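You operate a simulated robot arm through the tools that you are given. There is no shell and no other tool. Be economical: measure what you need, move in short steps, check, and stop when the job is done.

The job below is to be done with a simulated robot arm. You get a single attempt, and the scene is never put back.

JOB
Fetch the green nut and set it on the top of the flat lid. Then stack the can labelled "colour" from the top of the pale bench on top of the can labelled "MIX". Then open the drawer of the pale bench, put the small grey filter from the top of the pale bench in the inside of the drawer of the pale bench, then shut the drawer. Then take the white filter from the top of the pale bench and leave it on the shelf under the pale bench. Then put the green bottle on top of the blue filter on the top of the pale bench. Then pull the grey cabinet drawer open. The order counts. Set down upright: white filter, green bottle.
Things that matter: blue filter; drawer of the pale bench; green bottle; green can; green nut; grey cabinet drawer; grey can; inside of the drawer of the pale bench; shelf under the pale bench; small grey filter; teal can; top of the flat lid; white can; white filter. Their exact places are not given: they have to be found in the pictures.

Only the result counts: the job must be done as asked and must still hold three seconds after the hand-in. Knocking over, shifting, dropping, spilling or breaking anything else fails it. Lids that push on must go on centred and level and be pressed home; caps that screw on are set level and turned clockwise until they are tight.

ROBOT AND FRAMES
A 7-joint arm with a fingered hand on a trunk, on a base that drives. Base frame: it is fixed to the floor where the robot stands at the start and does not move with it; the origin is under the middle of the robot, x ahead of it, y to its left, z up; the surface under the hand at the start is at about z = 0.9. Lengths are in m, angles in degrees, forces in N, time in s.
With the tool pointing down near the work surface it reaches from about 0.14 to 0.74 m from the robot's upright axis, wherever it stands. Its first joint turns from -69.0 to 172.0 degrees. Places, roughly: blue filter (6x6x10 cm) [0.8, -1.3, 0.9]; drawer of the pale bench [0.5, -0.2, 0.7]; green bottle (7x7x14 cm) [0.9, -1.4, 1]; green can, grey can, teal can, white can [0.75, -0.25, 1]; green nut (5x6x4 cm) [0.5, 0.1, 0.9]; grey cabinet drawer [-2.1, -4.2, 0.4]; inside of the drawer of the pale bench [0.6, -0.2, 0.7]; shelf under the pale bench [0.7, -0.8, 0.2]; small grey filter (4x4x4 cm) [0.7, -0.5, 0.9]; top of the flat lid (15x18 cm) [-2.24, -2.56, 1.12]; white filter (6x6x12 cm) [0.7, -1, 1]. Payload 3.4 kg.
The TCP is the grasp point between the finger pads, 0.039 m short of the fingertips. In the tool frame z runs along the fingers and y along their closing line. Largest opening 0.18 m; the body of the gripper starts 0.111 m behind the TCP. The gripper is a hand of 3 fingers: y runs from the thumb to the fingers, the wrist lies at [0, 0, -0.262] in the tool frame, and closing takes about 1.5 s.
Orientation is that of the tool frame in the base frame, as a unit quaternion [w, x, y, z]. With the fingers straight down and closing along the base's y, the tool's x points along the base's -x, its y along +y and its z along -z.

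CONTROLS
- The arm moves only by the tool drive_tool. Its argument "commands" is one flat list of numbers, 6 for each row, row after row: the shift along the tool's x, y, z in m, then the turn, a rotation vector about the tool's x, y, z in degrees. In form: [tx, ty, tz, ax, ay, az, tx, ty, tz, ax, ay, az, ...]. A call has 1 to 10 rows; each row shifts and turns the commanded pose from where the row before left it, along the tool's axes as they then stand. "gripper" is the opening, from 0 (shut) to 1 (fully open), set as the call begins (left out, the last holds). A row lasts 0.2 s, in which the tool goes at most 0.05 m and 8.6 degrees; a call with a longer step from one row to the next is refused whole, and so is a gripper value outside its range. Where a pose cannot be reached the arm comes as near as it can. A force on the tool above 40 N (or 10 N above the force at the start of the call, whichever is more), or a blocked arm, ends the call early, and 0.2 s more pass. The fingers move at their own pace (about 0.072 m/s each) and stop on an object; they squeeze with about 23 N. The grip force told is the motor's: it shows also when the fingers shut on nothing. Time passes only in rows, and 0.2 s behind the last, so rows that do not move let the fingers close. The reply holds the time, the measured pose of the TCP, the force on the tool along the base axes, the opening and the grip force, in the units named above and with some noise, with the torque about the TCP (base axes, N m) and any sound that the robot's microphone picked up.
- Cameras (640 x 400 px; columns grow to the right, rows downward): "scene" is now at [0.062, -0.0321, 1.8539]; the picture's right is [-0.45, -0.89, -0.00], its down [-0.82, 0.42, -0.39] and it looks along [0.35, -0.17, -0.92] (base axes); focal length 256 px, centre (320, 200). "wrist" rides on the gripper at [0.063, -0.036, -0.128] in the tool frame; the picture's right is [0.50, 0.87, 0.00], its down [-0.75, 0.44, -0.49] and it looks along [-0.43, 0.25, 0.87] (tool axes); focal length 226 px, centre (320, 200).
- grab_frame(camera): a new picture of that camera. The clock stands still meanwhile.
- raise_lower(by): slides the trunk up (or, below 0, down) by that many m; the arm and the scene camera ride with it, the base frame stays. It gives what a move gives, with no picture.
- steer(legs): drives the robot by 1 to 6 legs, each [ahead, left, turn to the left] in m, m and degrees, along the robot's own axes; the way and the turn of a leg run together, so that a leg with both is an arc; at most 1.5 m and 180 degrees a leg. The arm and the cameras ride along, it lands a little off, and it stops where it bumps. It gives what a move gives.
- hand_shape(shape): the hand has 3 fingers and takes this shape, open, in about a second: jaw (thumb against the fingers, like two jaws); tri (thumb and two fingers); tip (a fingertip pinch); poke (one finger out to press); point (the index stretched); flat (the hand flat); cup (the hand cupped); fist (a fist). The gripper value then closes the fingers along that shape, each until it touches; the sizes above hold for jaw. It gives what a move gives, with no picture.
- aim_head(pan, tilt): turns the head with the scene camera to pan (to the left, within 143 degrees either way) and tilt (down, from -29 to 69), counted from straight ahead of the robot. It gives what a move gives.
- pixel_to_xyz(camera, pixels): for up to 12 pixels [column, row] of the newest picture of that camera ("zoom" is the newest enlarged one), the place [x, y, z] in the base frame of the surface seen there, good to about 0.002 m. The clock stands still meanwhile.
- zoom(camera, box): a new picture of the part [left, top, right, bottom] of that camera's present view, enlarged. The clock stands still meanwhile.
- close_job(): hands the job in; it is judged then, once.

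Go step by step. Measure first, check grasps and placings, and put right what went wrong. The budget is 131 turns and 144 pictures, counting those below and the enlarged ones. Unless the task says otherwise, let go and move clear before handing in, and close with one line.

The tools are called after "Emit:" as name(argument=value, ...) on one line, values as JSON. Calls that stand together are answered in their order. drive_tool: Moves the arm, as the interface text tells. Its arguments: {"type":"object","properties":{"commands":{"type":"array","items":{"type":"number"}},"gripper":{"type":"number"}},"required":["commands"]} The other tools are called the same way: raise_lower (by) slides the trunk up or down; hand_shape (shape) gives the hand a shape; steer (legs) drives the base; aim_head (pan, tilt) turns the head that bears the scene camera; grab_frame (camera) takes a picture; pixel_to_xyz (camera, pixels) gives the place of the surface under pixels of a picture; zoom (camera, box) takes an enlarged picture of a part of a camera's view; close_job () hands the job in.

At the start:

```text
t: 0.0
tcp_pos: [0.4978, -0.1629, 1.2664]
orientation: [-0.001, 0.0, 1.0, 0.0]
force: [-0.9, -0.5, 1.1]
moment: [-0.03, 0.0, -0.02]
opening: 0.18
finger_force: 0.1
shape: jaw
trunk travel left (down, up): [-0.35, 0.192]
robot x, y, heading: [-0.0002, 0.0043, -0.1]
head pan, tilt: [-27.1, 67.0]
```

scene: 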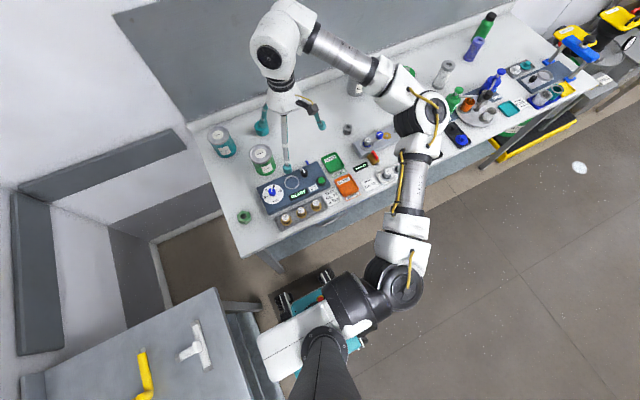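
wrist: 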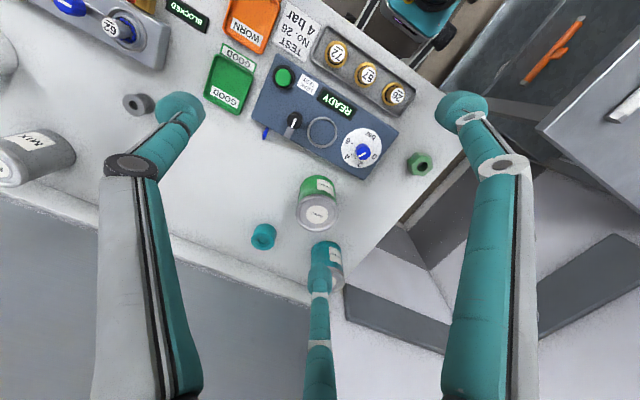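

The scene picture shows the green nut at about (244,216) on the bench corner; the cans are near (222,140), (262,158) and (355,88). I'll enlarge the view and measure the nut.

Emit:
zoom(camera="scene", box=[200, 60, 400, 240])

Emit:
zoom(camera="scene", box=[400, 0, 600, 160])

Emit:
pixel_to_xyz(camera="scene", pixels=[[244, 216], [238, 217], [251, 215], [244, 225], [218, 132], [261, 150], [355, 82], [347, 128], [230, 200], [300, 240], [210, 130]])

Emit:
pixel_to_xyz(camera="wrist", pixels=[[420, 160], [410, 165], [430, 160], [420, 175], [318, 213], [325, 250], [135, 103], [25, 150], [263, 236], [320, 190]])

```text
2.22 times, centred on (300, 150) of scene
```

zoom: 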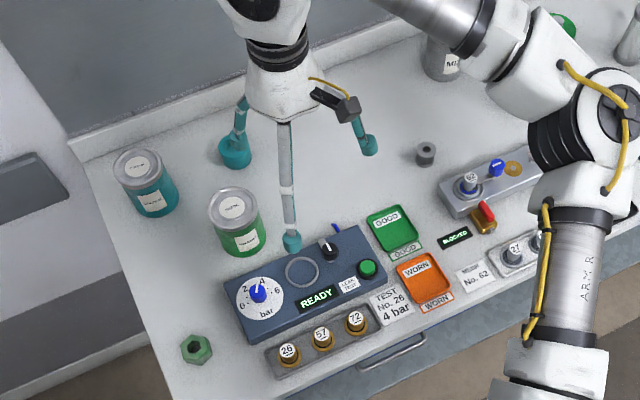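

```text
2.50 times, centred on (500, 80) of scene
```

zoom: 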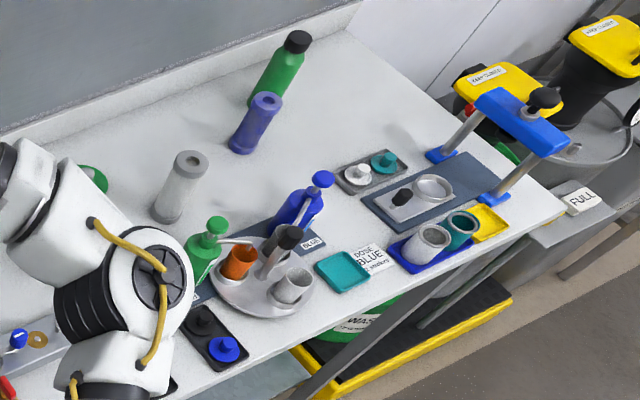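

```text
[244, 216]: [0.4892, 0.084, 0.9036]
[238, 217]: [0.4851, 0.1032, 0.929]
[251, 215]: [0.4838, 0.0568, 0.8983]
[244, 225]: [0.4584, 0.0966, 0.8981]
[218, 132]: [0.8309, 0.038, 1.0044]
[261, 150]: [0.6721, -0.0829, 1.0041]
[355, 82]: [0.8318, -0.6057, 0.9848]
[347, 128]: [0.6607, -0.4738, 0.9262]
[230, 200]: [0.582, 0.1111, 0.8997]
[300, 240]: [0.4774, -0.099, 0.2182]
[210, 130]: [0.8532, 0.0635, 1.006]
```

```text
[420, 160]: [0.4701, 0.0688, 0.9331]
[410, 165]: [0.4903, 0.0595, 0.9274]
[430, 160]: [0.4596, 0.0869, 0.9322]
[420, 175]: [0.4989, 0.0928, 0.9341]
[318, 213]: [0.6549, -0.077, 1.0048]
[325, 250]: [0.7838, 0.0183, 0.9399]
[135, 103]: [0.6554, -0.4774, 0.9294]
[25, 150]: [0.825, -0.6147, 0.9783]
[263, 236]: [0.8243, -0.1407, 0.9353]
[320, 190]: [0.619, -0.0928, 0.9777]
```

The nut sits at about (0.48, 0.08) with its top at z 0.932. I'll enlarge the wrist view to find which way its flats face.

Emit:
zoom(camera="wrist", box=[380, 135, 460, 185])

Emit:
pixel_to_xyz(camera="zoom", pixels=[[320, 200], [250, 200], [390, 200], [320, 150], [320, 250], [240, 220], [410, 240], [340, 290]])

Emit:
zoom(camera="scene", box=[220, 200, 268, 230])

```text
8.00 times, centred on (420, 160) of wrist
```

zoom: 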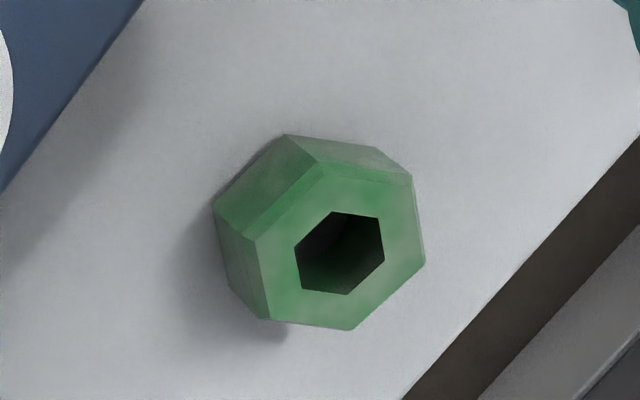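

```text
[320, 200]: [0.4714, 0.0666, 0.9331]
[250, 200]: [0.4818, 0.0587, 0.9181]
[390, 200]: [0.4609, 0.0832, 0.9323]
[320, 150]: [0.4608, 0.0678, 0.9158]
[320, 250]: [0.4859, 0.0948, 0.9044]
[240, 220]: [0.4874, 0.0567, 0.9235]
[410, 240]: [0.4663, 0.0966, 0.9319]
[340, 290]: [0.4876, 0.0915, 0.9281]
```

```text
13.33 times, centred on (244, 215) of scene
```

zoom: 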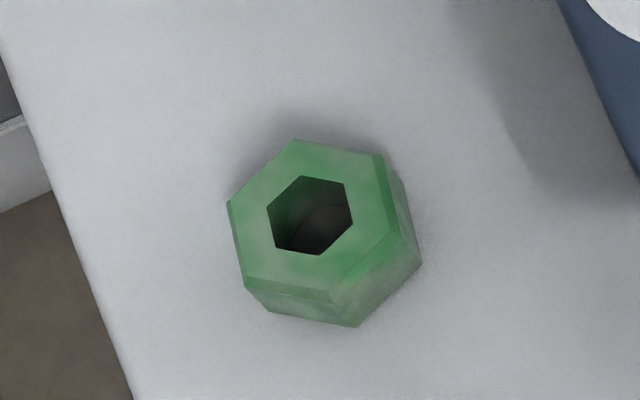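

The top face's corners show clearly in the scene zoom. I'll measure just inside them.

Emit:
pixel_to_xyz(camera="zoom", pixels=[[296, 146], [378, 158], [388, 229], [330, 288], [252, 281], [234, 206], [300, 160], [260, 200]])

```text
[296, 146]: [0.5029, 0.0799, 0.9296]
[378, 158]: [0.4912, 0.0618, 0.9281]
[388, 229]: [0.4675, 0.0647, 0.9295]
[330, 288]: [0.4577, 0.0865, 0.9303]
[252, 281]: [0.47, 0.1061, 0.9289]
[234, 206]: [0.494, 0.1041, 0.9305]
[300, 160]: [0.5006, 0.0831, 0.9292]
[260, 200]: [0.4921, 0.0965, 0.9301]
```

The nut centre is (0.481, 0.084), and its flats face about 80° from x. I'll move above it, turn 10° and narrow the opening.

Emit:
drive_tool(commands=[0.0025, 0.0353, 0.02, 0, 0, 0, 0.0025, 0.0353, 0.02, 0, 0, 0, 0.0025, 0.0353, 0.02, 0, 0, 0, 0.0025, 0.0353, 0.02, 0, 0, 0, 0.0025, 0.0353, 0.02, 0, 0, 0, 0.0025, 0.0353, 0.02, 0, 0, 0, 0.0025, 0.0353, 0.02, 0, 0, 0, 0, 0, 0.02, 0, 0, 5, 0, 0, 0.02, 0, 0, 5, 0, 0, 0, 0, 0, 0], gripper=0.6)

Emit:
grab_frame(camera="wrist")

Emit:
grab_frame(camera="scene")

```text
t: 2.2
tcp_pos: [0.4799, 0.0867, 1.0879]
orientation: [0.001, 0.088, 0.996, -0.002]
force: [0.6, 1.0, -0.8]
moment: [-0.01, -0.01, -0.03]
opening: 0.1086
finger_force: 0.0
shape: jaw
trunk travel left (down, up): [-0.35, 0.192]
robot x, y, heading: [0.0022, 0.0011, 0.2]
head pan, tilt: [-27.1, 67.0]
```

```text
137 pictures are left
```

wrist: 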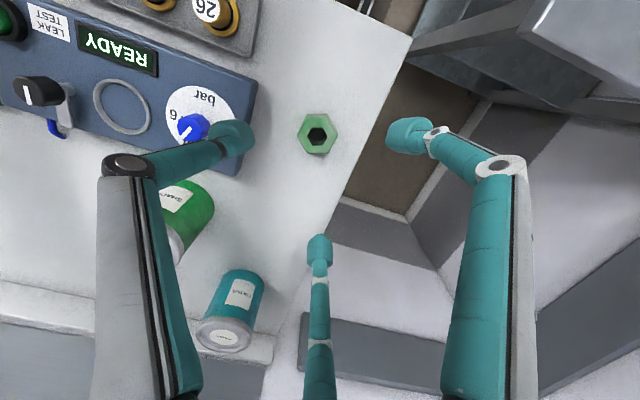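

```text
136 pictures are left
```

scene: 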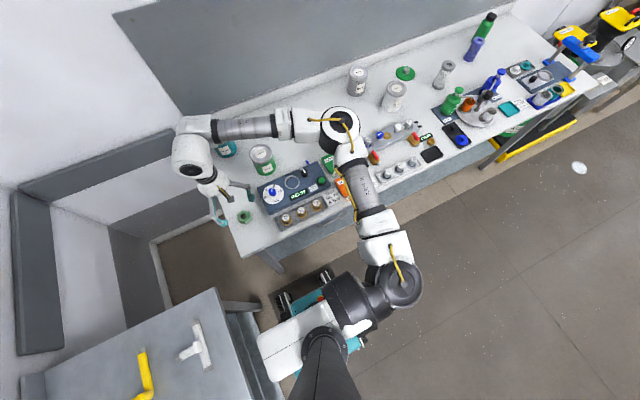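

The arm is above the nut. The panel corner at (250,90) is close to the thumb, so I'll measure it before going down.

Emit:
pixel_to_xyz(camera="wrist", pixels=[[250, 85], [238, 110], [255, 105], [318, 118], [305, 140], [330, 145], [243, 140], [262, 125]])

```text
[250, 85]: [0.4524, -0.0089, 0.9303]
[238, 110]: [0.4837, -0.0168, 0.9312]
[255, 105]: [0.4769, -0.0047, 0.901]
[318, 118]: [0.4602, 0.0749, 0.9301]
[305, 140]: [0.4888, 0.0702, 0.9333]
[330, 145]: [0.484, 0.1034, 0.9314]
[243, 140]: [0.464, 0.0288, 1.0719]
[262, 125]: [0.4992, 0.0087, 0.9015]
```

The panel ends at y≈-0.004, so the thumb clears it. I'll go down to z 0.943 and close.

Emit:
drive_tool(commands=[0, -0.0025, 0.03, 0, 0, 0, 0, 0, 0.03, 0, 0, 0, 0, 0, 0.03, 0, 0, 0, 0, 0, 0.03, 0, 0, 0, 0, 0, 0.025, 0, 0, 0])

Emit:
drive_tool(commands=[0, 0, 0, 0, 0, 0, 0, 0, 0, 0, 0, 0, 0, 0, 0, 0, 0, 0, 0, 0, 0, 0, 0, 0, 0, 0, 0, 0, 0, 0, 0, 0, 0, 0, 0, 0], gripper=0)

Emit:
grab_frame(camera="wrist")

```text
t: 3.4
tcp_pos: [0.4774, 0.0825, 0.9404]
orientation: [0.0, 0.087, 0.996, 0.0]
force: [0.4, 0.1, 0.3]
moment: [0.03, 0.0, 0.0]
opening: 0.1086
finger_force: 0.0
shape: jaw
trunk travel left (down, up): [-0.35, 0.192]
robot x, y, heading: [0.0022, 0.0001, -0.1]
head pan, tilt: [-27.1, 67.0]
```

```text
t: 4.8
tcp_pos: [0.4779, 0.0834, 0.9413]
orientation: [0.0, 0.087, 0.996, -0.001]
force: [0.5, -0.4, 0.2]
moment: [-0.02, -0.01, 0.02]
opening: 0.04
finger_force: 23.1
shape: jaw
trunk travel left (down, up): [-0.35, 0.192]
robot x, y, heading: [-0.0004, 0.0015, 0.0]
head pan, tilt: [-27.1, 67.0]
```

```text
135 pictures are left
```

wrist: 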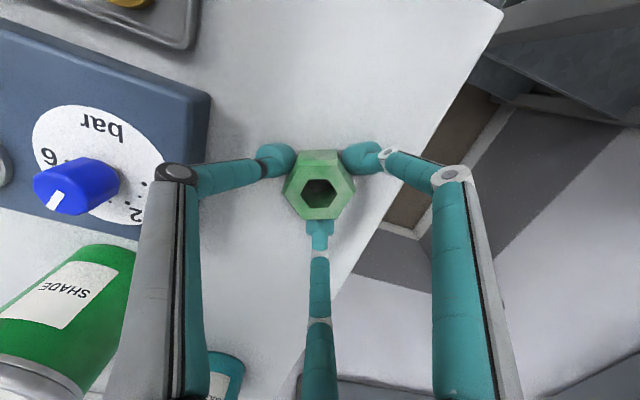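

The nut is held: force is 23 N and it sits between the pads. The green can reads "SHADE". I'll lift and pan the head to find the lid.

Emit:
drive_tool(commands=[0, 0, -0.04, 0, 0, 0, 0, 0, -0.05, 0, 0, 0, 0, 0, -0.05, 0, 0, 0, 0, 0, -0.05, 0, 0, 0, 0, 0, -0.05, 0, 0, 0, 0, 0, -0.05, 0, 0, 0, 0, 0, -0.03, 0, 0, 0])

Emit:
aim_head(pan=-130, tilt=15)

Emit:
grab_frame(camera="scene")

Emit:
aim_head(pan=-80, tilt=30)

Emit:
grab_frame(camera="scene")

Emit:
aim_head(pan=130, tilt=40)

Emit:
grab_frame(camera="scene")

```text
t: 6.4
tcp_pos: [0.4766, 0.0862, 1.2638]
orientation: [0.0, 0.088, 0.996, -0.001]
force: [-0.2, 0.1, -2.3]
moment: [-0.02, 0.06, 0.01]
opening: 0.0397
finger_force: 22.8
shape: jaw
trunk travel left (down, up): [-0.35, 0.192]
robot x, y, heading: [0.0001, 0.0003, 0.1]
head pan, tilt: [-27.1, 67.0]
```

```text
t: 8.2
tcp_pos: [0.4767, 0.0857, 1.2628]
orientation: [0.001, 0.087, 0.996, -0.001]
force: [0.1, 1.1, -3.1]
moment: [0.0, -0.02, 0.0]
opening: 0.0398
finger_force: 23.2
shape: jaw
trunk travel left (down, up): [-0.35, 0.192]
robot x, y, heading: [-0.0011, -0.0032, -0.1]
head pan, tilt: [-130.0, 15.0]
```

```text
134 pictures are left
```

scene: 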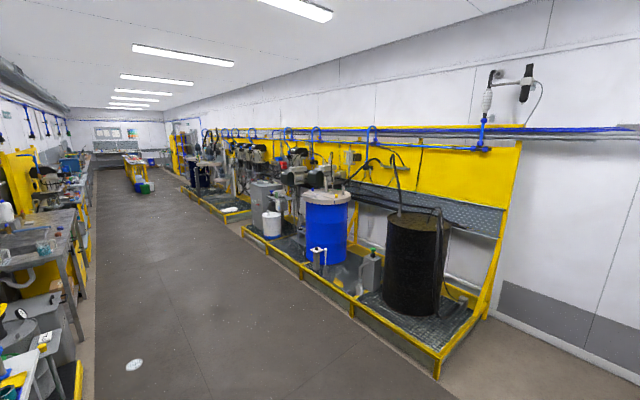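

```text
t: 9.4
tcp_pos: [0.4761, 0.0861, 1.2627]
orientation: [0.001, 0.088, 0.996, -0.001]
force: [-0.5, 0.0, -3.4]
moment: [0.01, 0.01, -0.01]
opening: 0.0398
finger_force: 23.0
shape: jaw
trunk travel left (down, up): [-0.35, 0.192]
robot x, y, heading: [-0.0006, -0.0008, -0.0]
head pan, tilt: [-80.0, 30.0]
```

```text
133 pictures are left
```

scene: 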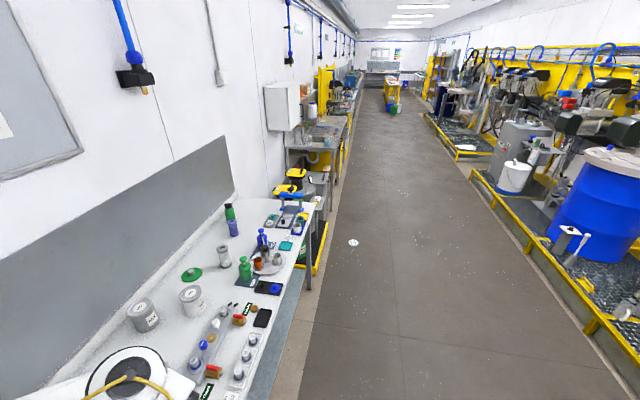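

```text
t: 12.4
tcp_pos: [0.4767, 0.0856, 1.2638]
orientation: [0.001, 0.088, 0.996, -0.001]
force: [0.9, -0.1, -3.1]
moment: [0.01, 0.0, 0.02]
opening: 0.0396
finger_force: 22.7
shape: jaw
trunk travel left (down, up): [-0.35, 0.192]
robot x, y, heading: [0.0034, -0.0009, -0.1]
head pan, tilt: [130.0, 40.0]
```

```text
132 pictures are left
```

scene: 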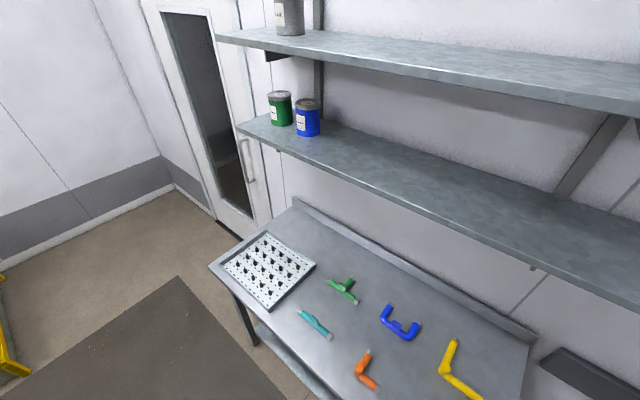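

The first picture shows a blue drum with a light flat top at (325,195) and a grey cabinet at (265,205). I'll look back there enlarged and measure.

Emit:
aim_head(pan=-125, tilt=15)

Emit:
zoom(camera="scene", box=[240, 140, 400, 300])

Emit:
pixel_to_xyz(camera="zoom", pixels=[[320, 200], [200, 210], [250, 190], [400, 200], [180, 330], [420, 340], [120, 200], [60, 200], [30, 330], [200, 390]])

```text
t: 16.0
tcp_pos: [0.4779, 0.0858, 1.2625]
orientation: [0.0, 0.088, 0.996, -0.001]
force: [-0.4, 0.2, -3.2]
moment: [0.0, -0.01, -0.01]
opening: 0.0398
finger_force: 23.2
shape: jaw
trunk travel left (down, up): [-0.35, 0.192]
robot x, y, heading: [0.0014, -0.0005, -0.1]
head pan, tilt: [-125.0, 15.0]
```

```text
2.50 times, centred on (320, 220) of scene
```

zoom: 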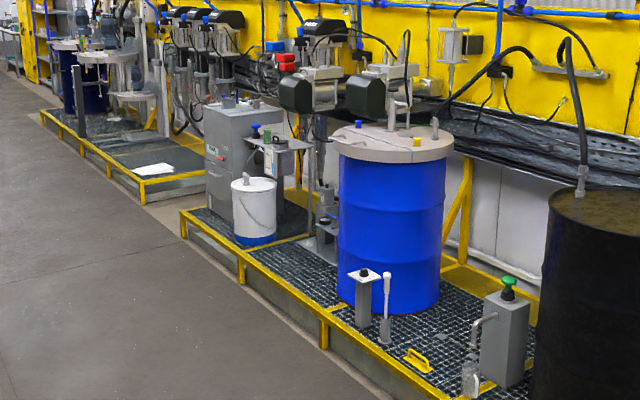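

```text
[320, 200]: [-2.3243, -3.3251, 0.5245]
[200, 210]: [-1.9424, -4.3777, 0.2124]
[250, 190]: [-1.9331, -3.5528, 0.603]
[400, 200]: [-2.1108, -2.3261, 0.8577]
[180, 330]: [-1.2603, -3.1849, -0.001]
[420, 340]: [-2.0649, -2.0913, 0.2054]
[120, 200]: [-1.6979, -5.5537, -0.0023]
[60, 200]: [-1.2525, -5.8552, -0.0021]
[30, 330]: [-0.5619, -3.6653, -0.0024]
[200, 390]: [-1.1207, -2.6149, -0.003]
```

The lid is the drum's flat top, about z 1.12. I'll back out from the bench, drive along the aisle and turn to face the drum.

Emit:
steer(legs=[[-0.4, -0.4, 0], [0, -1.2, 0], [0, -0.8, 0], [0, 0, -90], [0, 0, -88]])

Emit:
aim_head(pan=0, tilt=30)

Emit:
grab_frame(camera="scene")

Emit:
pixel_to_xyz(camera="scene", pixels=[[320, 150], [280, 150], [360, 150], [320, 130], [320, 390], [200, 390], [440, 390], [320, 300], [300, 140], [340, 140]])

```text
t: 36.5
tcp_pos: [-0.8329, -2.5384, 1.2631]
orientation: [0.001, 0.998, -0.059, -0.001]
force: [0.3, -0.3, -2.8]
moment: [0.0, -0.05, -0.03]
opening: 0.0391
finger_force: 22.8
shape: jaw
trunk travel left (down, up): [-0.35, 0.192]
robot x, y, heading: [-0.3623, -2.4283, -176.9]
head pan, tilt: [-125.0, 15.0]
```

```text
t: 38.6
tcp_pos: [-0.8282, -2.559, 1.2623]
orientation: [-0.008, 0.998, -0.058, -0.003]
force: [-0.2, -1.2, -3.3]
moment: [0.01, 0.03, -0.01]
opening: 0.0395
finger_force: 23.5
shape: jaw
trunk travel left (down, up): [-0.35, 0.192]
robot x, y, heading: [-0.3614, -2.4299, -176.6]
head pan, tilt: [0.0, 30.0]
```

```text
130 pictures are left
```

scene: 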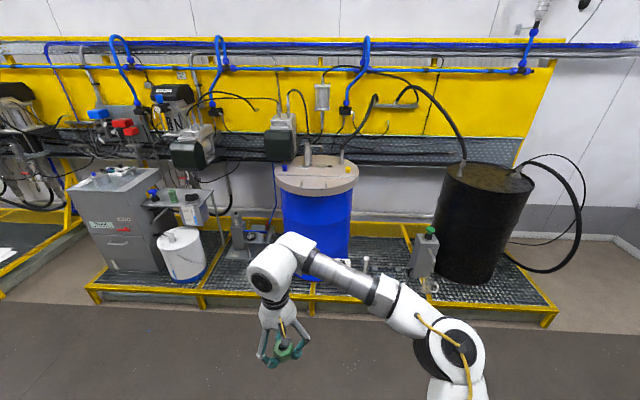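

```text
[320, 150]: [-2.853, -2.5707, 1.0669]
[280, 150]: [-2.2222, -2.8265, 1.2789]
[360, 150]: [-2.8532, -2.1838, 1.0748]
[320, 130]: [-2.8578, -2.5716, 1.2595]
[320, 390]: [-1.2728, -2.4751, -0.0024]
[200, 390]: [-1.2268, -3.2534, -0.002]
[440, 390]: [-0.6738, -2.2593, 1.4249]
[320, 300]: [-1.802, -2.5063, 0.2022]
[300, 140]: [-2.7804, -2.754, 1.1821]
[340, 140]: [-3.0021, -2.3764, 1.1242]
```

The drum lid is at (318,175), with things on it at (308,155), (347,168) and (285,165). I'll enlarge it to see which part is free.

Emit:
zoom(camera="scene", box=[260, 140, 370, 210])

Emit:
pixel_to_xyz(camera="zoom", pixels=[[320, 250], [200, 200], [320, 290], [450, 200], [320, 180], [150, 140], [500, 160], [100, 210], [560, 220], [400, 240], [240, 240], [320, 130]])

Emit:
pixel_to_xyz(camera="scene", pixels=[[320, 310], [320, 318], [320, 325], [260, 300], [260, 308], [370, 265], [366, 262], [425, 232], [430, 270]])

```text
5.71 times, centred on (315, 175) of scene
```

zoom: 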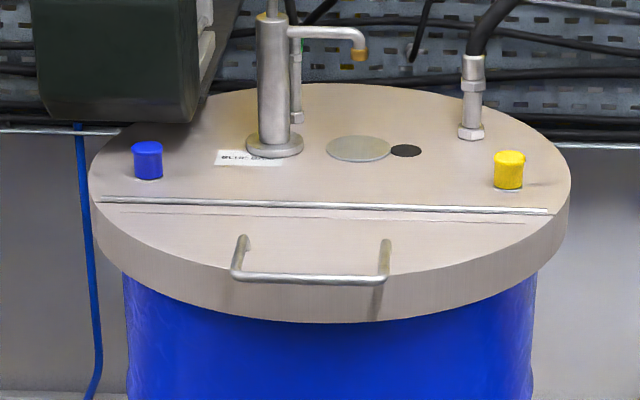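

```text
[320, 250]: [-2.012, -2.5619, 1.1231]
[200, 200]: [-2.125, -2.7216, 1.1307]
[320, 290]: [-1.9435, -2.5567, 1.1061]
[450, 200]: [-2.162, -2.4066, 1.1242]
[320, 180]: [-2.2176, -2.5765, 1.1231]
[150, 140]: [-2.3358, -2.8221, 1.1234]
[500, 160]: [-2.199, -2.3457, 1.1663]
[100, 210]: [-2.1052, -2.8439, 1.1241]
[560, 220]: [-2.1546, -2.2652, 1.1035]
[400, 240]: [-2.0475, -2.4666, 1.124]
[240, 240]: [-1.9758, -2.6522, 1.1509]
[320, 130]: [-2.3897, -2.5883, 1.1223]
```

```text
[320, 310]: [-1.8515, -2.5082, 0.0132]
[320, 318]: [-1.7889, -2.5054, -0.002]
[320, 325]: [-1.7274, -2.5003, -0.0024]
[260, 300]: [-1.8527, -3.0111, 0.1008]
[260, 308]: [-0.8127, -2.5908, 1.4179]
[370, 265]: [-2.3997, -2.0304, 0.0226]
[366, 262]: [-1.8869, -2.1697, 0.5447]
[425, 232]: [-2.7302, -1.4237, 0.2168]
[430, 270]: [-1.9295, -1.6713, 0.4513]
```

The free spot on the lid is about (-2.21,-2.51) at z 1.123, between the hinge strip and the pump. The platform front is near x -1.85, so I'll drive about 1 m ahead.

Emit:
steer(legs=[[1.05, 0, 0]])

Emit:
aim_head(pan=0, tilt=55)

Emit:
grab_frame(camera="scene")

```text
t: 43.9
tcp_pos: [-1.8587, -2.6089, 1.2639]
orientation: [-0.001, 0.999, -0.055, -0.001]
force: [0.6, 0.0, -2.7]
moment: [-0.03, 0.02, -0.03]
opening: 0.0393
finger_force: 23.4
shape: jaw
trunk travel left (down, up): [-0.35, 0.192]
robot x, y, heading: [-1.3938, -2.4938, -176.3]
head pan, tilt: [0.0, 30.0]
```

```text
t: 44.8
tcp_pos: [-1.8569, -2.6087, 1.2646]
orientation: [-0.002, 0.999, -0.054, -0.003]
force: [-0.4, 0.5, -3.0]
moment: [-0.04, -0.02, -0.02]
opening: 0.0392
finger_force: 23.3
shape: jaw
trunk travel left (down, up): [-0.35, 0.192]
robot x, y, heading: [-1.3932, -2.4862, -176.3]
head pan, tilt: [0.0, 55.0]
```

```text
128 pictures are left
```

scene: 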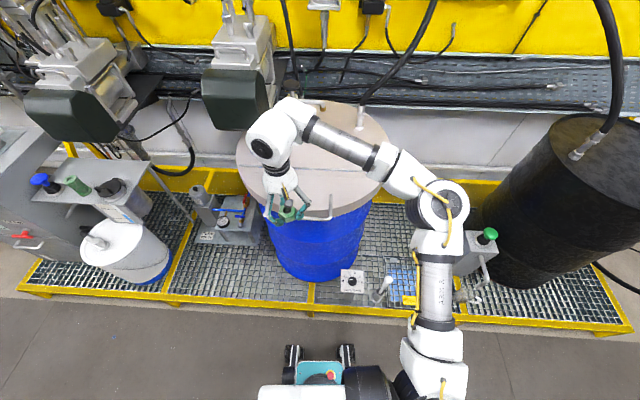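

The base front is at about row 348 and the rail at row 298. I'll measure the gap.

Emit:
pixel_to_xyz(camera="scene", pixels=[[293, 348], [345, 348], [320, 300], [320, 306], [320, 362], [250, 110], [320, 220], [350, 275], [362, 115], [237, 75], [222, 128], [312, 105]])

```text
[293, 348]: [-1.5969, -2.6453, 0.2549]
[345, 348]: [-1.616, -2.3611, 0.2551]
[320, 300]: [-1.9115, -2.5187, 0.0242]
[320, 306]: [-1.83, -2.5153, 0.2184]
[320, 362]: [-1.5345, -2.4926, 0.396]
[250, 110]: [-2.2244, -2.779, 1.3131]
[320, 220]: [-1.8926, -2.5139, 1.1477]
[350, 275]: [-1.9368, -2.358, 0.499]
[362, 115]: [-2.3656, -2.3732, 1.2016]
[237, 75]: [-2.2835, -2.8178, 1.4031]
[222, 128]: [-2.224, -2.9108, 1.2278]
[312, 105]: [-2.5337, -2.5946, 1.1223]
```

There is about 0.24 m of clearance. I'll drive 0.15 m closer.

Emit:
steer(legs=[[0.15, 0, 0]])

```text
t: 46.2
tcp_pos: [-2.0093, -2.6296, 1.2626]
orientation: [-0.004, 0.999, -0.054, -0.004]
force: [0.3, -0.7, -2.9]
moment: [0.01, -0.03, 0.01]
opening: 0.0392
finger_force: 22.8
shape: jaw
trunk travel left (down, up): [-0.35, 0.192]
robot x, y, heading: [-1.5481, -2.5009, -176.2]
head pan, tilt: [0.0, 55.0]
```

Now I'll move the tool over the spot, staying high.

Emit:
drive_tool(commands=[0, -0.045, 0, 0, 0, 0, 0, -0.045, 0, 0, 0, 0, -0.04, 0, 0, 0, 0, 0, -0.04, 0, 0, 0, 0, 0, -0.04, 0, 0, 0, 0, 0, -0.04, 0, 0, 0, 0, 0, -0.04, 0, 0, 0, 0, 0])

Emit:
grab_frame(camera="scene")

Emit:
grab_frame(camera="wrist")

```text
t: 47.8
tcp_pos: [-2.1968, -2.5153, 1.2663]
orientation: [-0.004, 0.998, -0.055, -0.004]
force: [-1.1, 0.2, -3.4]
moment: [-0.02, -0.02, 0.03]
opening: 0.0393
finger_force: 22.5
shape: jaw
trunk travel left (down, up): [-0.35, 0.192]
robot x, y, heading: [-1.5444, -2.4996, -176.2]
head pan, tilt: [0.0, 55.0]
```

```text
127 pictures are left
```

scene: 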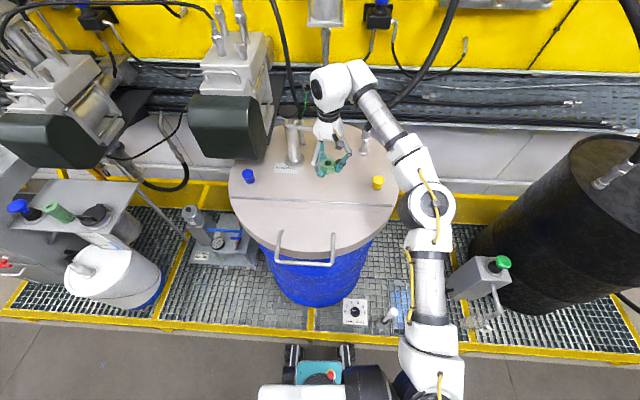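

```text
126 pictures are left
```

wrist: 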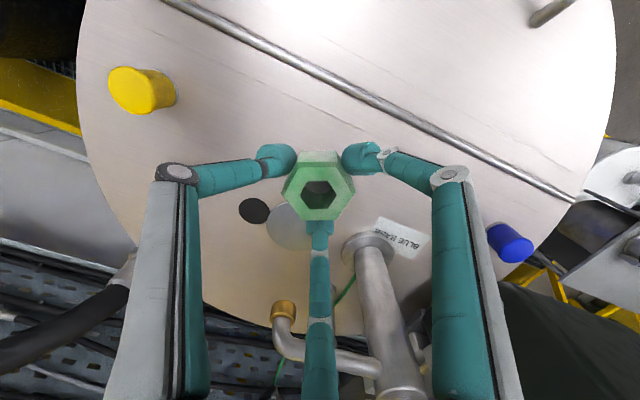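

The nut is over the spot, but the pump and its spout at (283,310) and (380,300) are close. I'll measure their clearance.

Emit:
pixel_to_xyz(camera="wrist", pixels=[[283, 310], [350, 362], [375, 270], [395, 350], [410, 390], [318, 300], [285, 215], [370, 245], [320, 230], [330, 110]])

Emit:
zoom(camera="scene", box=[260, 60, 420, 200])

```text
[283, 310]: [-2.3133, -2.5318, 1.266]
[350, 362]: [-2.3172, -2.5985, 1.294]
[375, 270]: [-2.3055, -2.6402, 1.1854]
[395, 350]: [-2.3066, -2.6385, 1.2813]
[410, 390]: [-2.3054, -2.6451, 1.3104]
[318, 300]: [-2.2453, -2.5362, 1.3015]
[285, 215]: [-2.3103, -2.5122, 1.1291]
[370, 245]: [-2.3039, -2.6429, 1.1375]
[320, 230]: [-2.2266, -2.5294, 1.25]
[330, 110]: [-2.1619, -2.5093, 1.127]
```

```text
2.86 times, centred on (340, 130) of scene
```

zoom: 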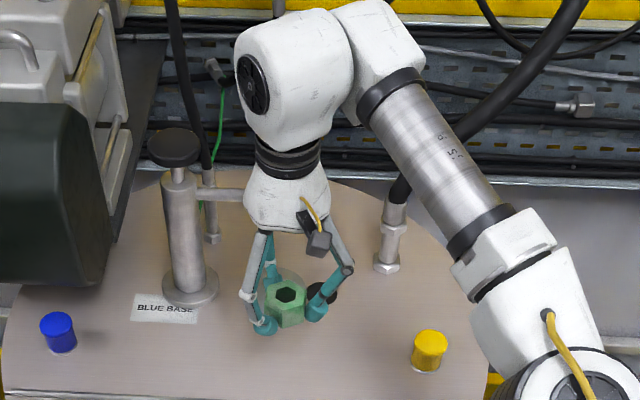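

The spout is at x≈-2.31 and z 1.27–1.29. I'll shift a little towards +x and +y to clear it, then lower.

Emit:
drive_tool(commands=[0.005, -0.025, 0, 0, 0, 0, 0, 0, 0.025, 0, 0, 0, 0, 0, 0.025, 0, 0, 0, 0, 0, 0.025, 0, 0, 0, 0, 0, 0.015, 0, 0, 0, 0, 0, 0, 0, 0, 0])

Emit:
grab_frame(camera="wrist")

```text
t: 49.2
tcp_pos: [-2.1899, -2.4856, 1.1774]
orientation: [-0.002, 0.998, -0.055, -0.004]
force: [-0.1, -0.1, -3.3]
moment: [-0.01, -0.03, 0.0]
opening: 0.0391
finger_force: 23.1
shape: jaw
trunk travel left (down, up): [-0.35, 0.192]
robot x, y, heading: [-1.5452, -2.4995, -176.2]
head pan, tilt: [0.0, 55.0]
```

```text
124 pictures are left
```

wrist: 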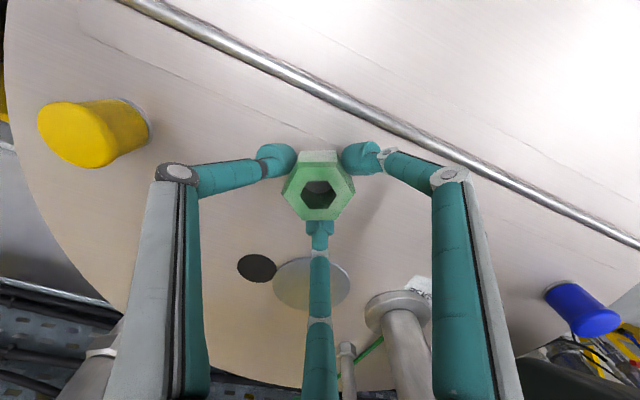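

Clear. I'll lower the last centimetre in small steps.

Emit:
drive_tool(commands=[0, 0, 0.005, 0, 0, 0, 0, 0, 0.003, 0, 0, 0, 0, 0, 0, 0, 0, 0])

```text
t: 50.0
tcp_pos: [-2.1891, -2.4887, 1.1685]
orientation: [-0.002, 0.999, -0.054, -0.005]
force: [0.2, -0.5, -3.5]
moment: [0.02, -0.02, -0.01]
opening: 0.0391
finger_force: 23.0
shape: jaw
trunk travel left (down, up): [-0.35, 0.192]
robot x, y, heading: [-1.5432, -2.4977, -176.1]
head pan, tilt: [0.0, 55.0]
```

Emit:
drive_tool(commands=[0, 0, 0.002, 0, 0, 0, 0, 0, 0, 0, 0, 0])

```text
t: 50.6
tcp_pos: [-2.1903, -2.4887, 1.167]
orientation: [-0.004, 0.999, -0.054, -0.004]
force: [0.7, 0.5, -1.8]
moment: [0.05, 0.0, -0.03]
opening: 0.0394
finger_force: 22.9
shape: jaw
trunk travel left (down, up): [-0.35, 0.192]
robot x, y, heading: [-1.5437, -2.5035, -176.1]
head pan, tilt: [0.0, 55.0]
```

The weight reading fell from -3.4 to -1.8 N, so the nut is touching. I'll release, then lift.

Emit:
drive_tool(commands=[0, 0, 0.001, 0, 0, 0, 0, 0, 0, 0, 0, 0, 0, 0, 0, 0, 0, 0, 0, 0, 0, 0, 0, 0, 0, 0, 0, 0, 0, 0], gripper=0.55)

Emit:
drive_tool(commands=[0, 0, -0.02, 0, 0, 0, 0, 0, -0.04, 0, 0, 0, 0, 0, -0.04, 0, 0, 0, 0.04, 0, 0, 0, 0, 0, 0.04, 0, 0, 0, 0, 0, 0.04, 0, 0, 0, 0, 0, 0.04, 0, 0, 0, 0, 0, 0.04, 0, 0, 0, 0, 0])

Emit:
grab_frame(camera="scene")

```text
t: 51.8
tcp_pos: [-2.1877, -2.4897, 1.165]
orientation: [-0.003, 0.998, -0.055, -0.004]
force: [-0.2, -0.1, 0.3]
moment: [0.03, 0.04, 0.01]
opening: 0.0985
finger_force: 0.1
shape: jaw
trunk travel left (down, up): [-0.35, 0.192]
robot x, y, heading: [-1.5461, -2.4999, -176.0]
head pan, tilt: [0.0, 55.0]
```

```text
t: 53.6
tcp_pos: [-1.9859, -2.512, 1.2644]
orientation: [-0.003, 0.999, -0.054, -0.004]
force: [-0.2, -0.6, 0.0]
moment: [-0.02, 0.05, 0.02]
opening: 0.0986
finger_force: 0.1
shape: jaw
trunk travel left (down, up): [-0.35, 0.192]
robot x, y, heading: [-1.5478, -2.498, -176.1]
head pan, tilt: [0.0, 55.0]
```

```text
123 pictures are left
```

scene: 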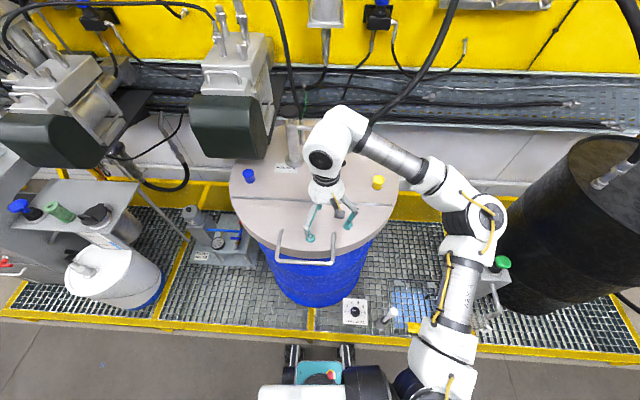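

The nut is hidden behind the hand. I'll back off and check it.

Emit:
steer(legs=[[-1.1, 0, 0]])

Emit:
aim_head(pan=0, tilt=25)

Emit:
zoom(camera="scene", box=[260, 140, 390, 240])

Emit:
zoom(camera="scene", box=[60, 160, 240, 310])

```text
t: 59.2
tcp_pos: [-0.8843, -2.4369, 1.2649]
orientation: [-0.004, 0.999, -0.05, -0.004]
force: [-0.6, 0.9, -0.1]
moment: [0.0, -0.02, 0.02]
opening: 0.0982
finger_force: 0.1
shape: jaw
trunk travel left (down, up): [-0.35, 0.192]
robot x, y, heading: [-0.4451, -2.4204, -175.3]
head pan, tilt: [0.0, 55.0]
```

```text
t: 60.2
tcp_pos: [-0.8815, -2.4388, 1.2652]
orientation: [-0.004, 0.999, -0.05, -0.005]
force: [0.5, 1.2, 0.3]
moment: [-0.05, -0.01, -0.01]
opening: 0.0983
finger_force: 0.1
shape: jaw
trunk travel left (down, up): [-0.35, 0.192]
robot x, y, heading: [-0.4453, -2.4226, -175.7]
head pan, tilt: [0.0, 25.0]
```

```text
4.00 times, centred on (325, 190) of scene
```

zoom: 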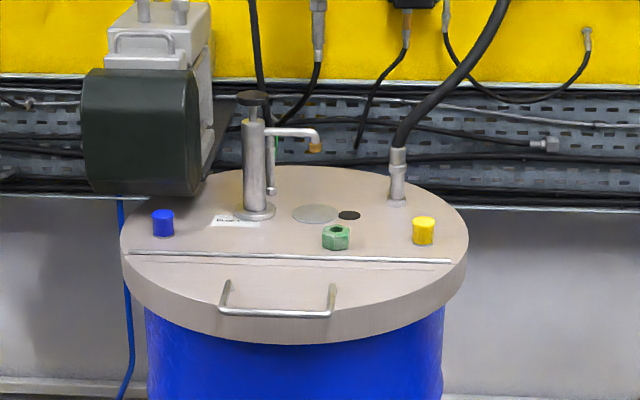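

```text
2.67 times, centred on (150, 235) of scene
```

zoom: 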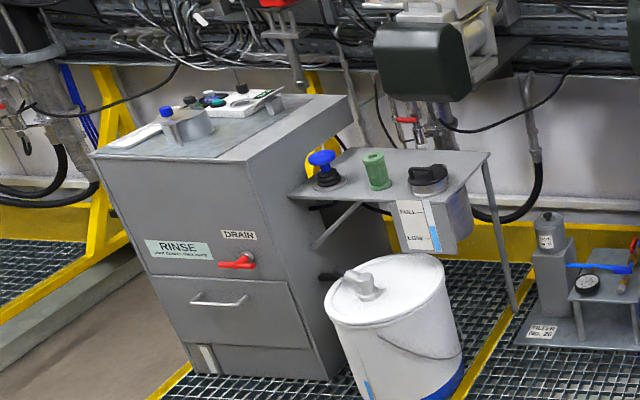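

The nut stands on the lid. I'll measure its exact place against the lid's centre, and the cabinet drawer handle too.

Emit:
pixel_to_xyz(camera="zoom", pixels=[[195, 302], [220, 305], [245, 302], [160, 290], [280, 330], [185, 340], [290, 270]])

Emit:
zoom(camera="scene", box=[260, 140, 390, 240])

Emit:
pixel_to_xyz(camera="zoom", pixels=[[337, 226], [328, 231], [346, 231], [128, 240], [463, 240], [290, 310], [310, 168], [300, 259], [315, 212], [349, 215]])

```text
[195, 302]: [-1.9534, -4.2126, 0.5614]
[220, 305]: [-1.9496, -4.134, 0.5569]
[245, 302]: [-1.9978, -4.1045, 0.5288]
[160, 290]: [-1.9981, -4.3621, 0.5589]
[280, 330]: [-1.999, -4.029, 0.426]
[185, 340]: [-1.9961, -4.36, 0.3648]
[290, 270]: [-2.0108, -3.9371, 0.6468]
```

```text
4.00 times, centred on (325, 190) of scene
```

zoom: 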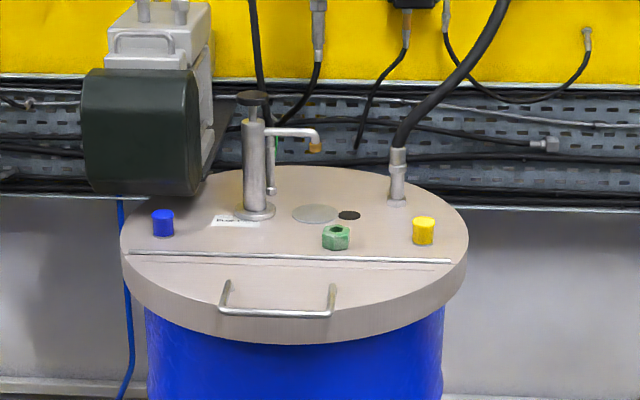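

```text
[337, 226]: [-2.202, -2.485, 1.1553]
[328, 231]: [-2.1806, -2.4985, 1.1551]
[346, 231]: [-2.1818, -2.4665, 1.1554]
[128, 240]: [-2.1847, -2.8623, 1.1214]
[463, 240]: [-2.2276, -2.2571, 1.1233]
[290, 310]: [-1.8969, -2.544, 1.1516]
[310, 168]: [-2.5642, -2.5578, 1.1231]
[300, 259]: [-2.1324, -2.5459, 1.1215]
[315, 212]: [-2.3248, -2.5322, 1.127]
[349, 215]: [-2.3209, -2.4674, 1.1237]
```

The lid's centre is about (-2.25,-2.56), so the nut at (-2.19,-2.485) is rather off-centre for a 15x18 cm area. I'll go back and bring it nearer the centre.

Emit:
steer(legs=[[1.1, 0, 0]])

Emit:
grab_frame(camera="wrist")

```text
t: 65.8
tcp_pos: [-1.9811, -2.5051, 1.2653]
orientation: [-0.004, 0.998, -0.059, -0.005]
force: [0.1, 0.8, 0.6]
moment: [0.01, -0.02, 0.03]
opening: 0.0984
finger_force: 0.0
shape: jaw
trunk travel left (down, up): [-0.35, 0.192]
robot x, y, heading: [-1.5383, -2.4982, -176.9]
head pan, tilt: [0.0, 25.0]
```

```text
119 pictures are left
```

wrist: 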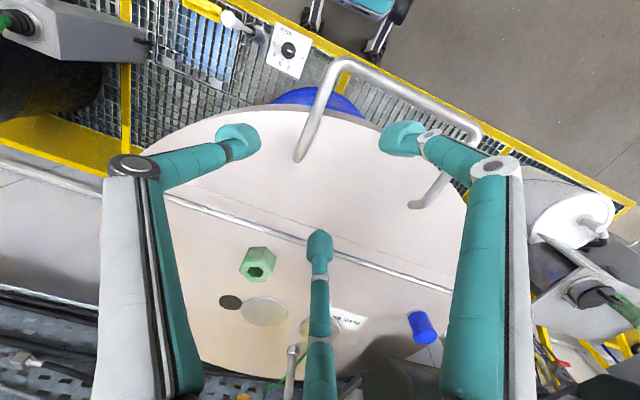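

Emit:
pixel_to_xyz(camera="wrist", pixels=[[257, 259], [247, 266], [270, 274], [275, 262], [242, 273], [258, 281]])

Emit:
zoom(camera="wrist", box=[217, 240, 297, 290])

Emit:
pixel_to_xyz(camera="zoom", pixels=[[265, 190], [380, 190], [415, 245], [375, 310], [265, 320], [215, 255]])

```text
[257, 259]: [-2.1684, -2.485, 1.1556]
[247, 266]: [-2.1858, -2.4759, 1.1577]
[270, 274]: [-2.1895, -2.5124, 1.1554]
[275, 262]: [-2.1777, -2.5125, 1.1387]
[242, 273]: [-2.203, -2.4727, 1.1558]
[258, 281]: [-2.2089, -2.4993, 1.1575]
```

```text
8.00 times, centred on (257, 265) of wrist
```

zoom: 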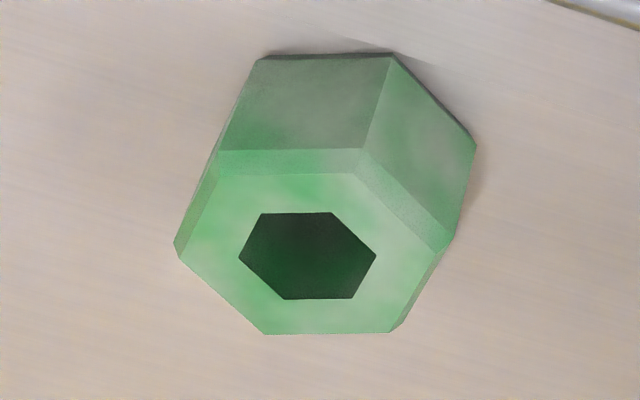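

```text
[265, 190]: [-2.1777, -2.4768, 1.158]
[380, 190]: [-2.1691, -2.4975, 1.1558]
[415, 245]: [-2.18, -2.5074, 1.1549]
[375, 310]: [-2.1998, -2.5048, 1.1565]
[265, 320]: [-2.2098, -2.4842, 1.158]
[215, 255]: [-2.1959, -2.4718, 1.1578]
```

The nut centre is (-2.189,-2.490), still lined up with the hand. I'll regrasp it.

Emit:
drive_tool(commands=[-0.0416, 0.002, 0, 0, 0, 0, -0.0416, 0.002, 0, 0, 0, 0, -0.0416, 0.002, 0, 0, 0, 0, -0.0416, 0.002, 0, 0, 0, 0, -0.0416, 0.002, 0, 0, 0, 0, 0, 0, 0.024, 0, 0, 0, 0, 0, 0.024, 0, 0, 0, 0, 0, 0.024, 0, 0, 0, 0, 0, 0.024, 0, 0, 0])

Emit:
grab_frame(camera="wrist")

```text
t: 67.8
tcp_pos: [-2.1882, -2.4923, 1.1736]
orientation: [-0.006, 0.998, -0.058, -0.007]
force: [0.1, -0.6, -0.8]
moment: [-0.03, 0.01, -0.01]
opening: 0.0988
finger_force: 0.0
shape: jaw
trunk travel left (down, up): [-0.35, 0.192]
robot x, y, heading: [-1.5392, -2.4993, -176.6]
head pan, tilt: [0.0, 25.0]
```

```text
117 pictures are left
```

wrist: 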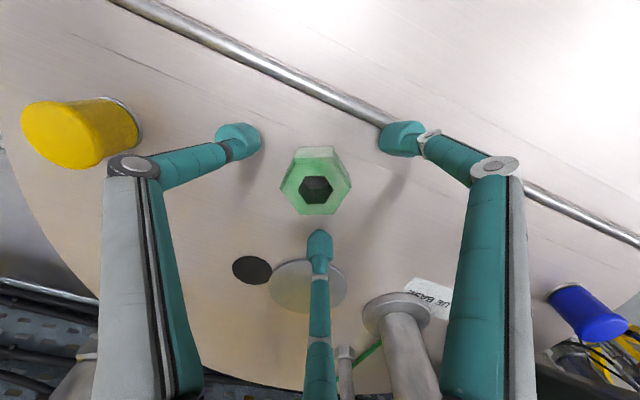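

Well centred. I'll grip, lift a little, shift towards the centre and look.

Emit:
drive_tool(commands=[0, 0, 0.006, 0, 0, 0, 0, 0, 0, 0, 0, 0, 0, 0, 0, 0, 0, 0, 0, 0, 0, 0, 0, 0, 0, 0, 0, 0, 0, 0, 0, 0, 0, 0, 0, 0], gripper=0)

Emit:
drive_tool(commands=[0, 0, -0.02, 0, 0, 0, -0.0067, 0.02, 0, 0, 0, 0, -0.0067, 0.02, 0, 0, 0, 0, 0, 0, 0, 0, 0, 0])

Emit:
grab_frame(camera="wrist")

```text
t: 69.2
tcp_pos: [-2.1893, -2.4919, 1.166]
orientation: [-0.006, 0.998, -0.058, -0.007]
force: [-0.6, -0.7, -0.6]
moment: [0.0, -0.06, 0.0]
opening: 0.0411
finger_force: 23.1
shape: jaw
trunk travel left (down, up): [-0.35, 0.192]
robot x, y, heading: [-1.5427, -2.4956, -176.7]
head pan, tilt: [0.0, 25.0]
```

```text
t: 70.2
tcp_pos: [-2.2072, -2.5307, 1.1876]
orientation: [-0.005, 0.998, -0.059, -0.007]
force: [-0.5, 0.4, -2.7]
moment: [0.03, -0.02, 0.01]
opening: 0.0413
finger_force: 23.6
shape: jaw
trunk travel left (down, up): [-0.35, 0.192]
robot x, y, heading: [-1.5397, -2.4946, -176.7]
head pan, tilt: [0.0, 25.0]
```

```text
116 pictures are left
```

wrist: 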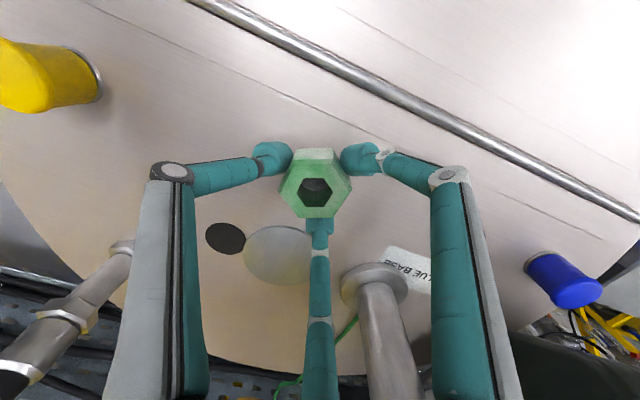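

Clear of the pump. I'll lower, release, then rise straight up and back.

Emit:
drive_tool(commands=[0, 0, 0.01, 0, 0, 0, 0, 0, 0.008, 0, 0, 0, 0, 0, 0.003, 0, 0, 0, 0, 0, 0, 0, 0, 0])

Emit:
drive_tool(commands=[0, 0, 0, 0, 0, 0, 0, 0, 0, 0, 0, 0, 0, 0, 0, 0, 0, 0, 0, 0, 0, 0, 0, 0], gripper=0.5)

Emit:
drive_tool(commands=[0, 0, -0.02, 0, 0, 0, 0, 0, -0.04, 0, 0, 0, 0, 0, -0.04, 0, 0, 0, 0.04, 0, 0, 0, 0, 0, 0.04, 0, 0, 0, 0, 0, 0.04, 0, 0, 0, 0, 0, 0.04, 0, 0, 0, 0, 0, 0.04, 0, 0, 0, 0, 0])

Emit:
steer(legs=[[-1.1, 0, 0]])

Emit:
zoom(camera="scene", box=[260, 140, 390, 240])

```text
t: 71.2
tcp_pos: [-2.2059, -2.5298, 1.1668]
orientation: [-0.005, 0.998, -0.059, -0.007]
force: [-0.1, -0.4, -0.3]
moment: [-0.03, 0.01, -0.01]
opening: 0.0411
finger_force: 23.2
shape: jaw
trunk travel left (down, up): [-0.35, 0.192]
robot x, y, heading: [-1.539, -2.4978, -176.8]
head pan, tilt: [0.0, 25.0]
```

```text
t: 72.2
tcp_pos: [-2.206, -2.5294, 1.1674]
orientation: [-0.006, 0.998, -0.059, -0.007]
force: [0.8, -0.5, -0.4]
moment: [0.0, 0.04, 0.0]
opening: 0.0896
finger_force: 0.0
shape: jaw
trunk travel left (down, up): [-0.35, 0.192]
robot x, y, heading: [-1.5441, -2.4964, -176.6]
head pan, tilt: [0.0, 25.0]
```

```text
t: 74.0
tcp_pos: [-2.0042, -2.5522, 1.2621]
orientation: [-0.005, 0.998, -0.058, -0.007]
force: [0.1, 0.3, -0.1]
moment: [0.02, 0.01, -0.02]
opening: 0.0895
finger_force: 0.1
shape: jaw
trunk travel left (down, up): [-0.35, 0.192]
robot x, y, heading: [-1.5421, -2.4974, -176.6]
head pan, tilt: [0.0, 25.0]
```

```text
t: 79.6
tcp_pos: [-0.923, -2.4888, 1.2615]
orientation: [-0.006, 0.999, -0.047, -0.007]
force: [1.0, 0.4, -0.6]
moment: [0.0, 0.03, -0.04]
opening: 0.0894
finger_force: 0.1
shape: jaw
trunk travel left (down, up): [-0.35, 0.192]
robot x, y, heading: [-0.4622, -2.421, -175.1]
head pan, tilt: [0.0, 25.0]
```

```text
4.00 times, centred on (325, 190) of scene
```

zoom: 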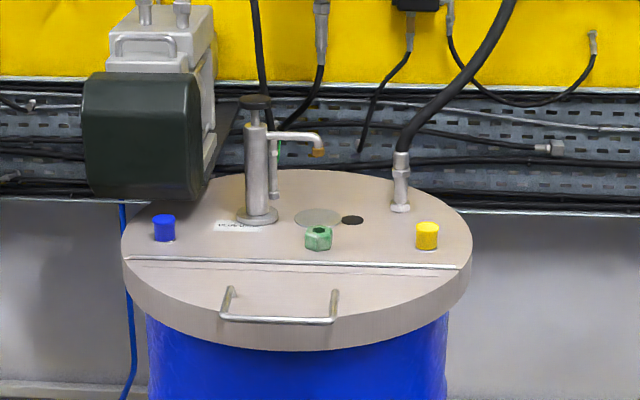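

The nut is now well inside the lid. I'll turn back to the bench and drive in front of the cans.

Emit:
steer(legs=[[0, 0, 90], [0, 0, 85], [0, 1.2, 0], [0, 0.7, 0], [0.45, 0, 0]])

Emit:
aim_head(pan=-5, tilt=50)

Emit:
grab_frame(camera="scene")

```text
t: 98.9
tcp_pos: [0.5502, -0.5274, 1.2636]
orientation: [0.007, 0.113, 0.994, -0.002]
force: [0.1, -0.1, 0.4]
moment: [0.07, 0.05, -0.02]
opening: 0.0894
finger_force: 0.1
shape: jaw
trunk travel left (down, up): [-0.35, 0.192]
robot x, y, heading: [0.0869, -0.525, -2.4]
head pan, tilt: [0.0, 25.0]
```

```text
t: 99.8
tcp_pos: [0.5488, -0.5326, 1.264]
orientation: [0.007, 0.114, 0.993, 0.0]
force: [0.1, 0.3, 0.2]
moment: [0.04, 0.02, -0.03]
opening: 0.0897
finger_force: 0.2
shape: jaw
trunk travel left (down, up): [-0.35, 0.192]
robot x, y, heading: [0.0891, -0.5307, -2.9]
head pan, tilt: [-5.0, 50.0]
```

```text
114 pictures are left
```

scene: 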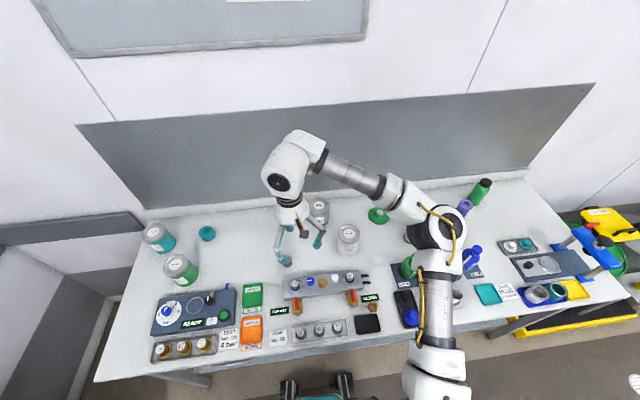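

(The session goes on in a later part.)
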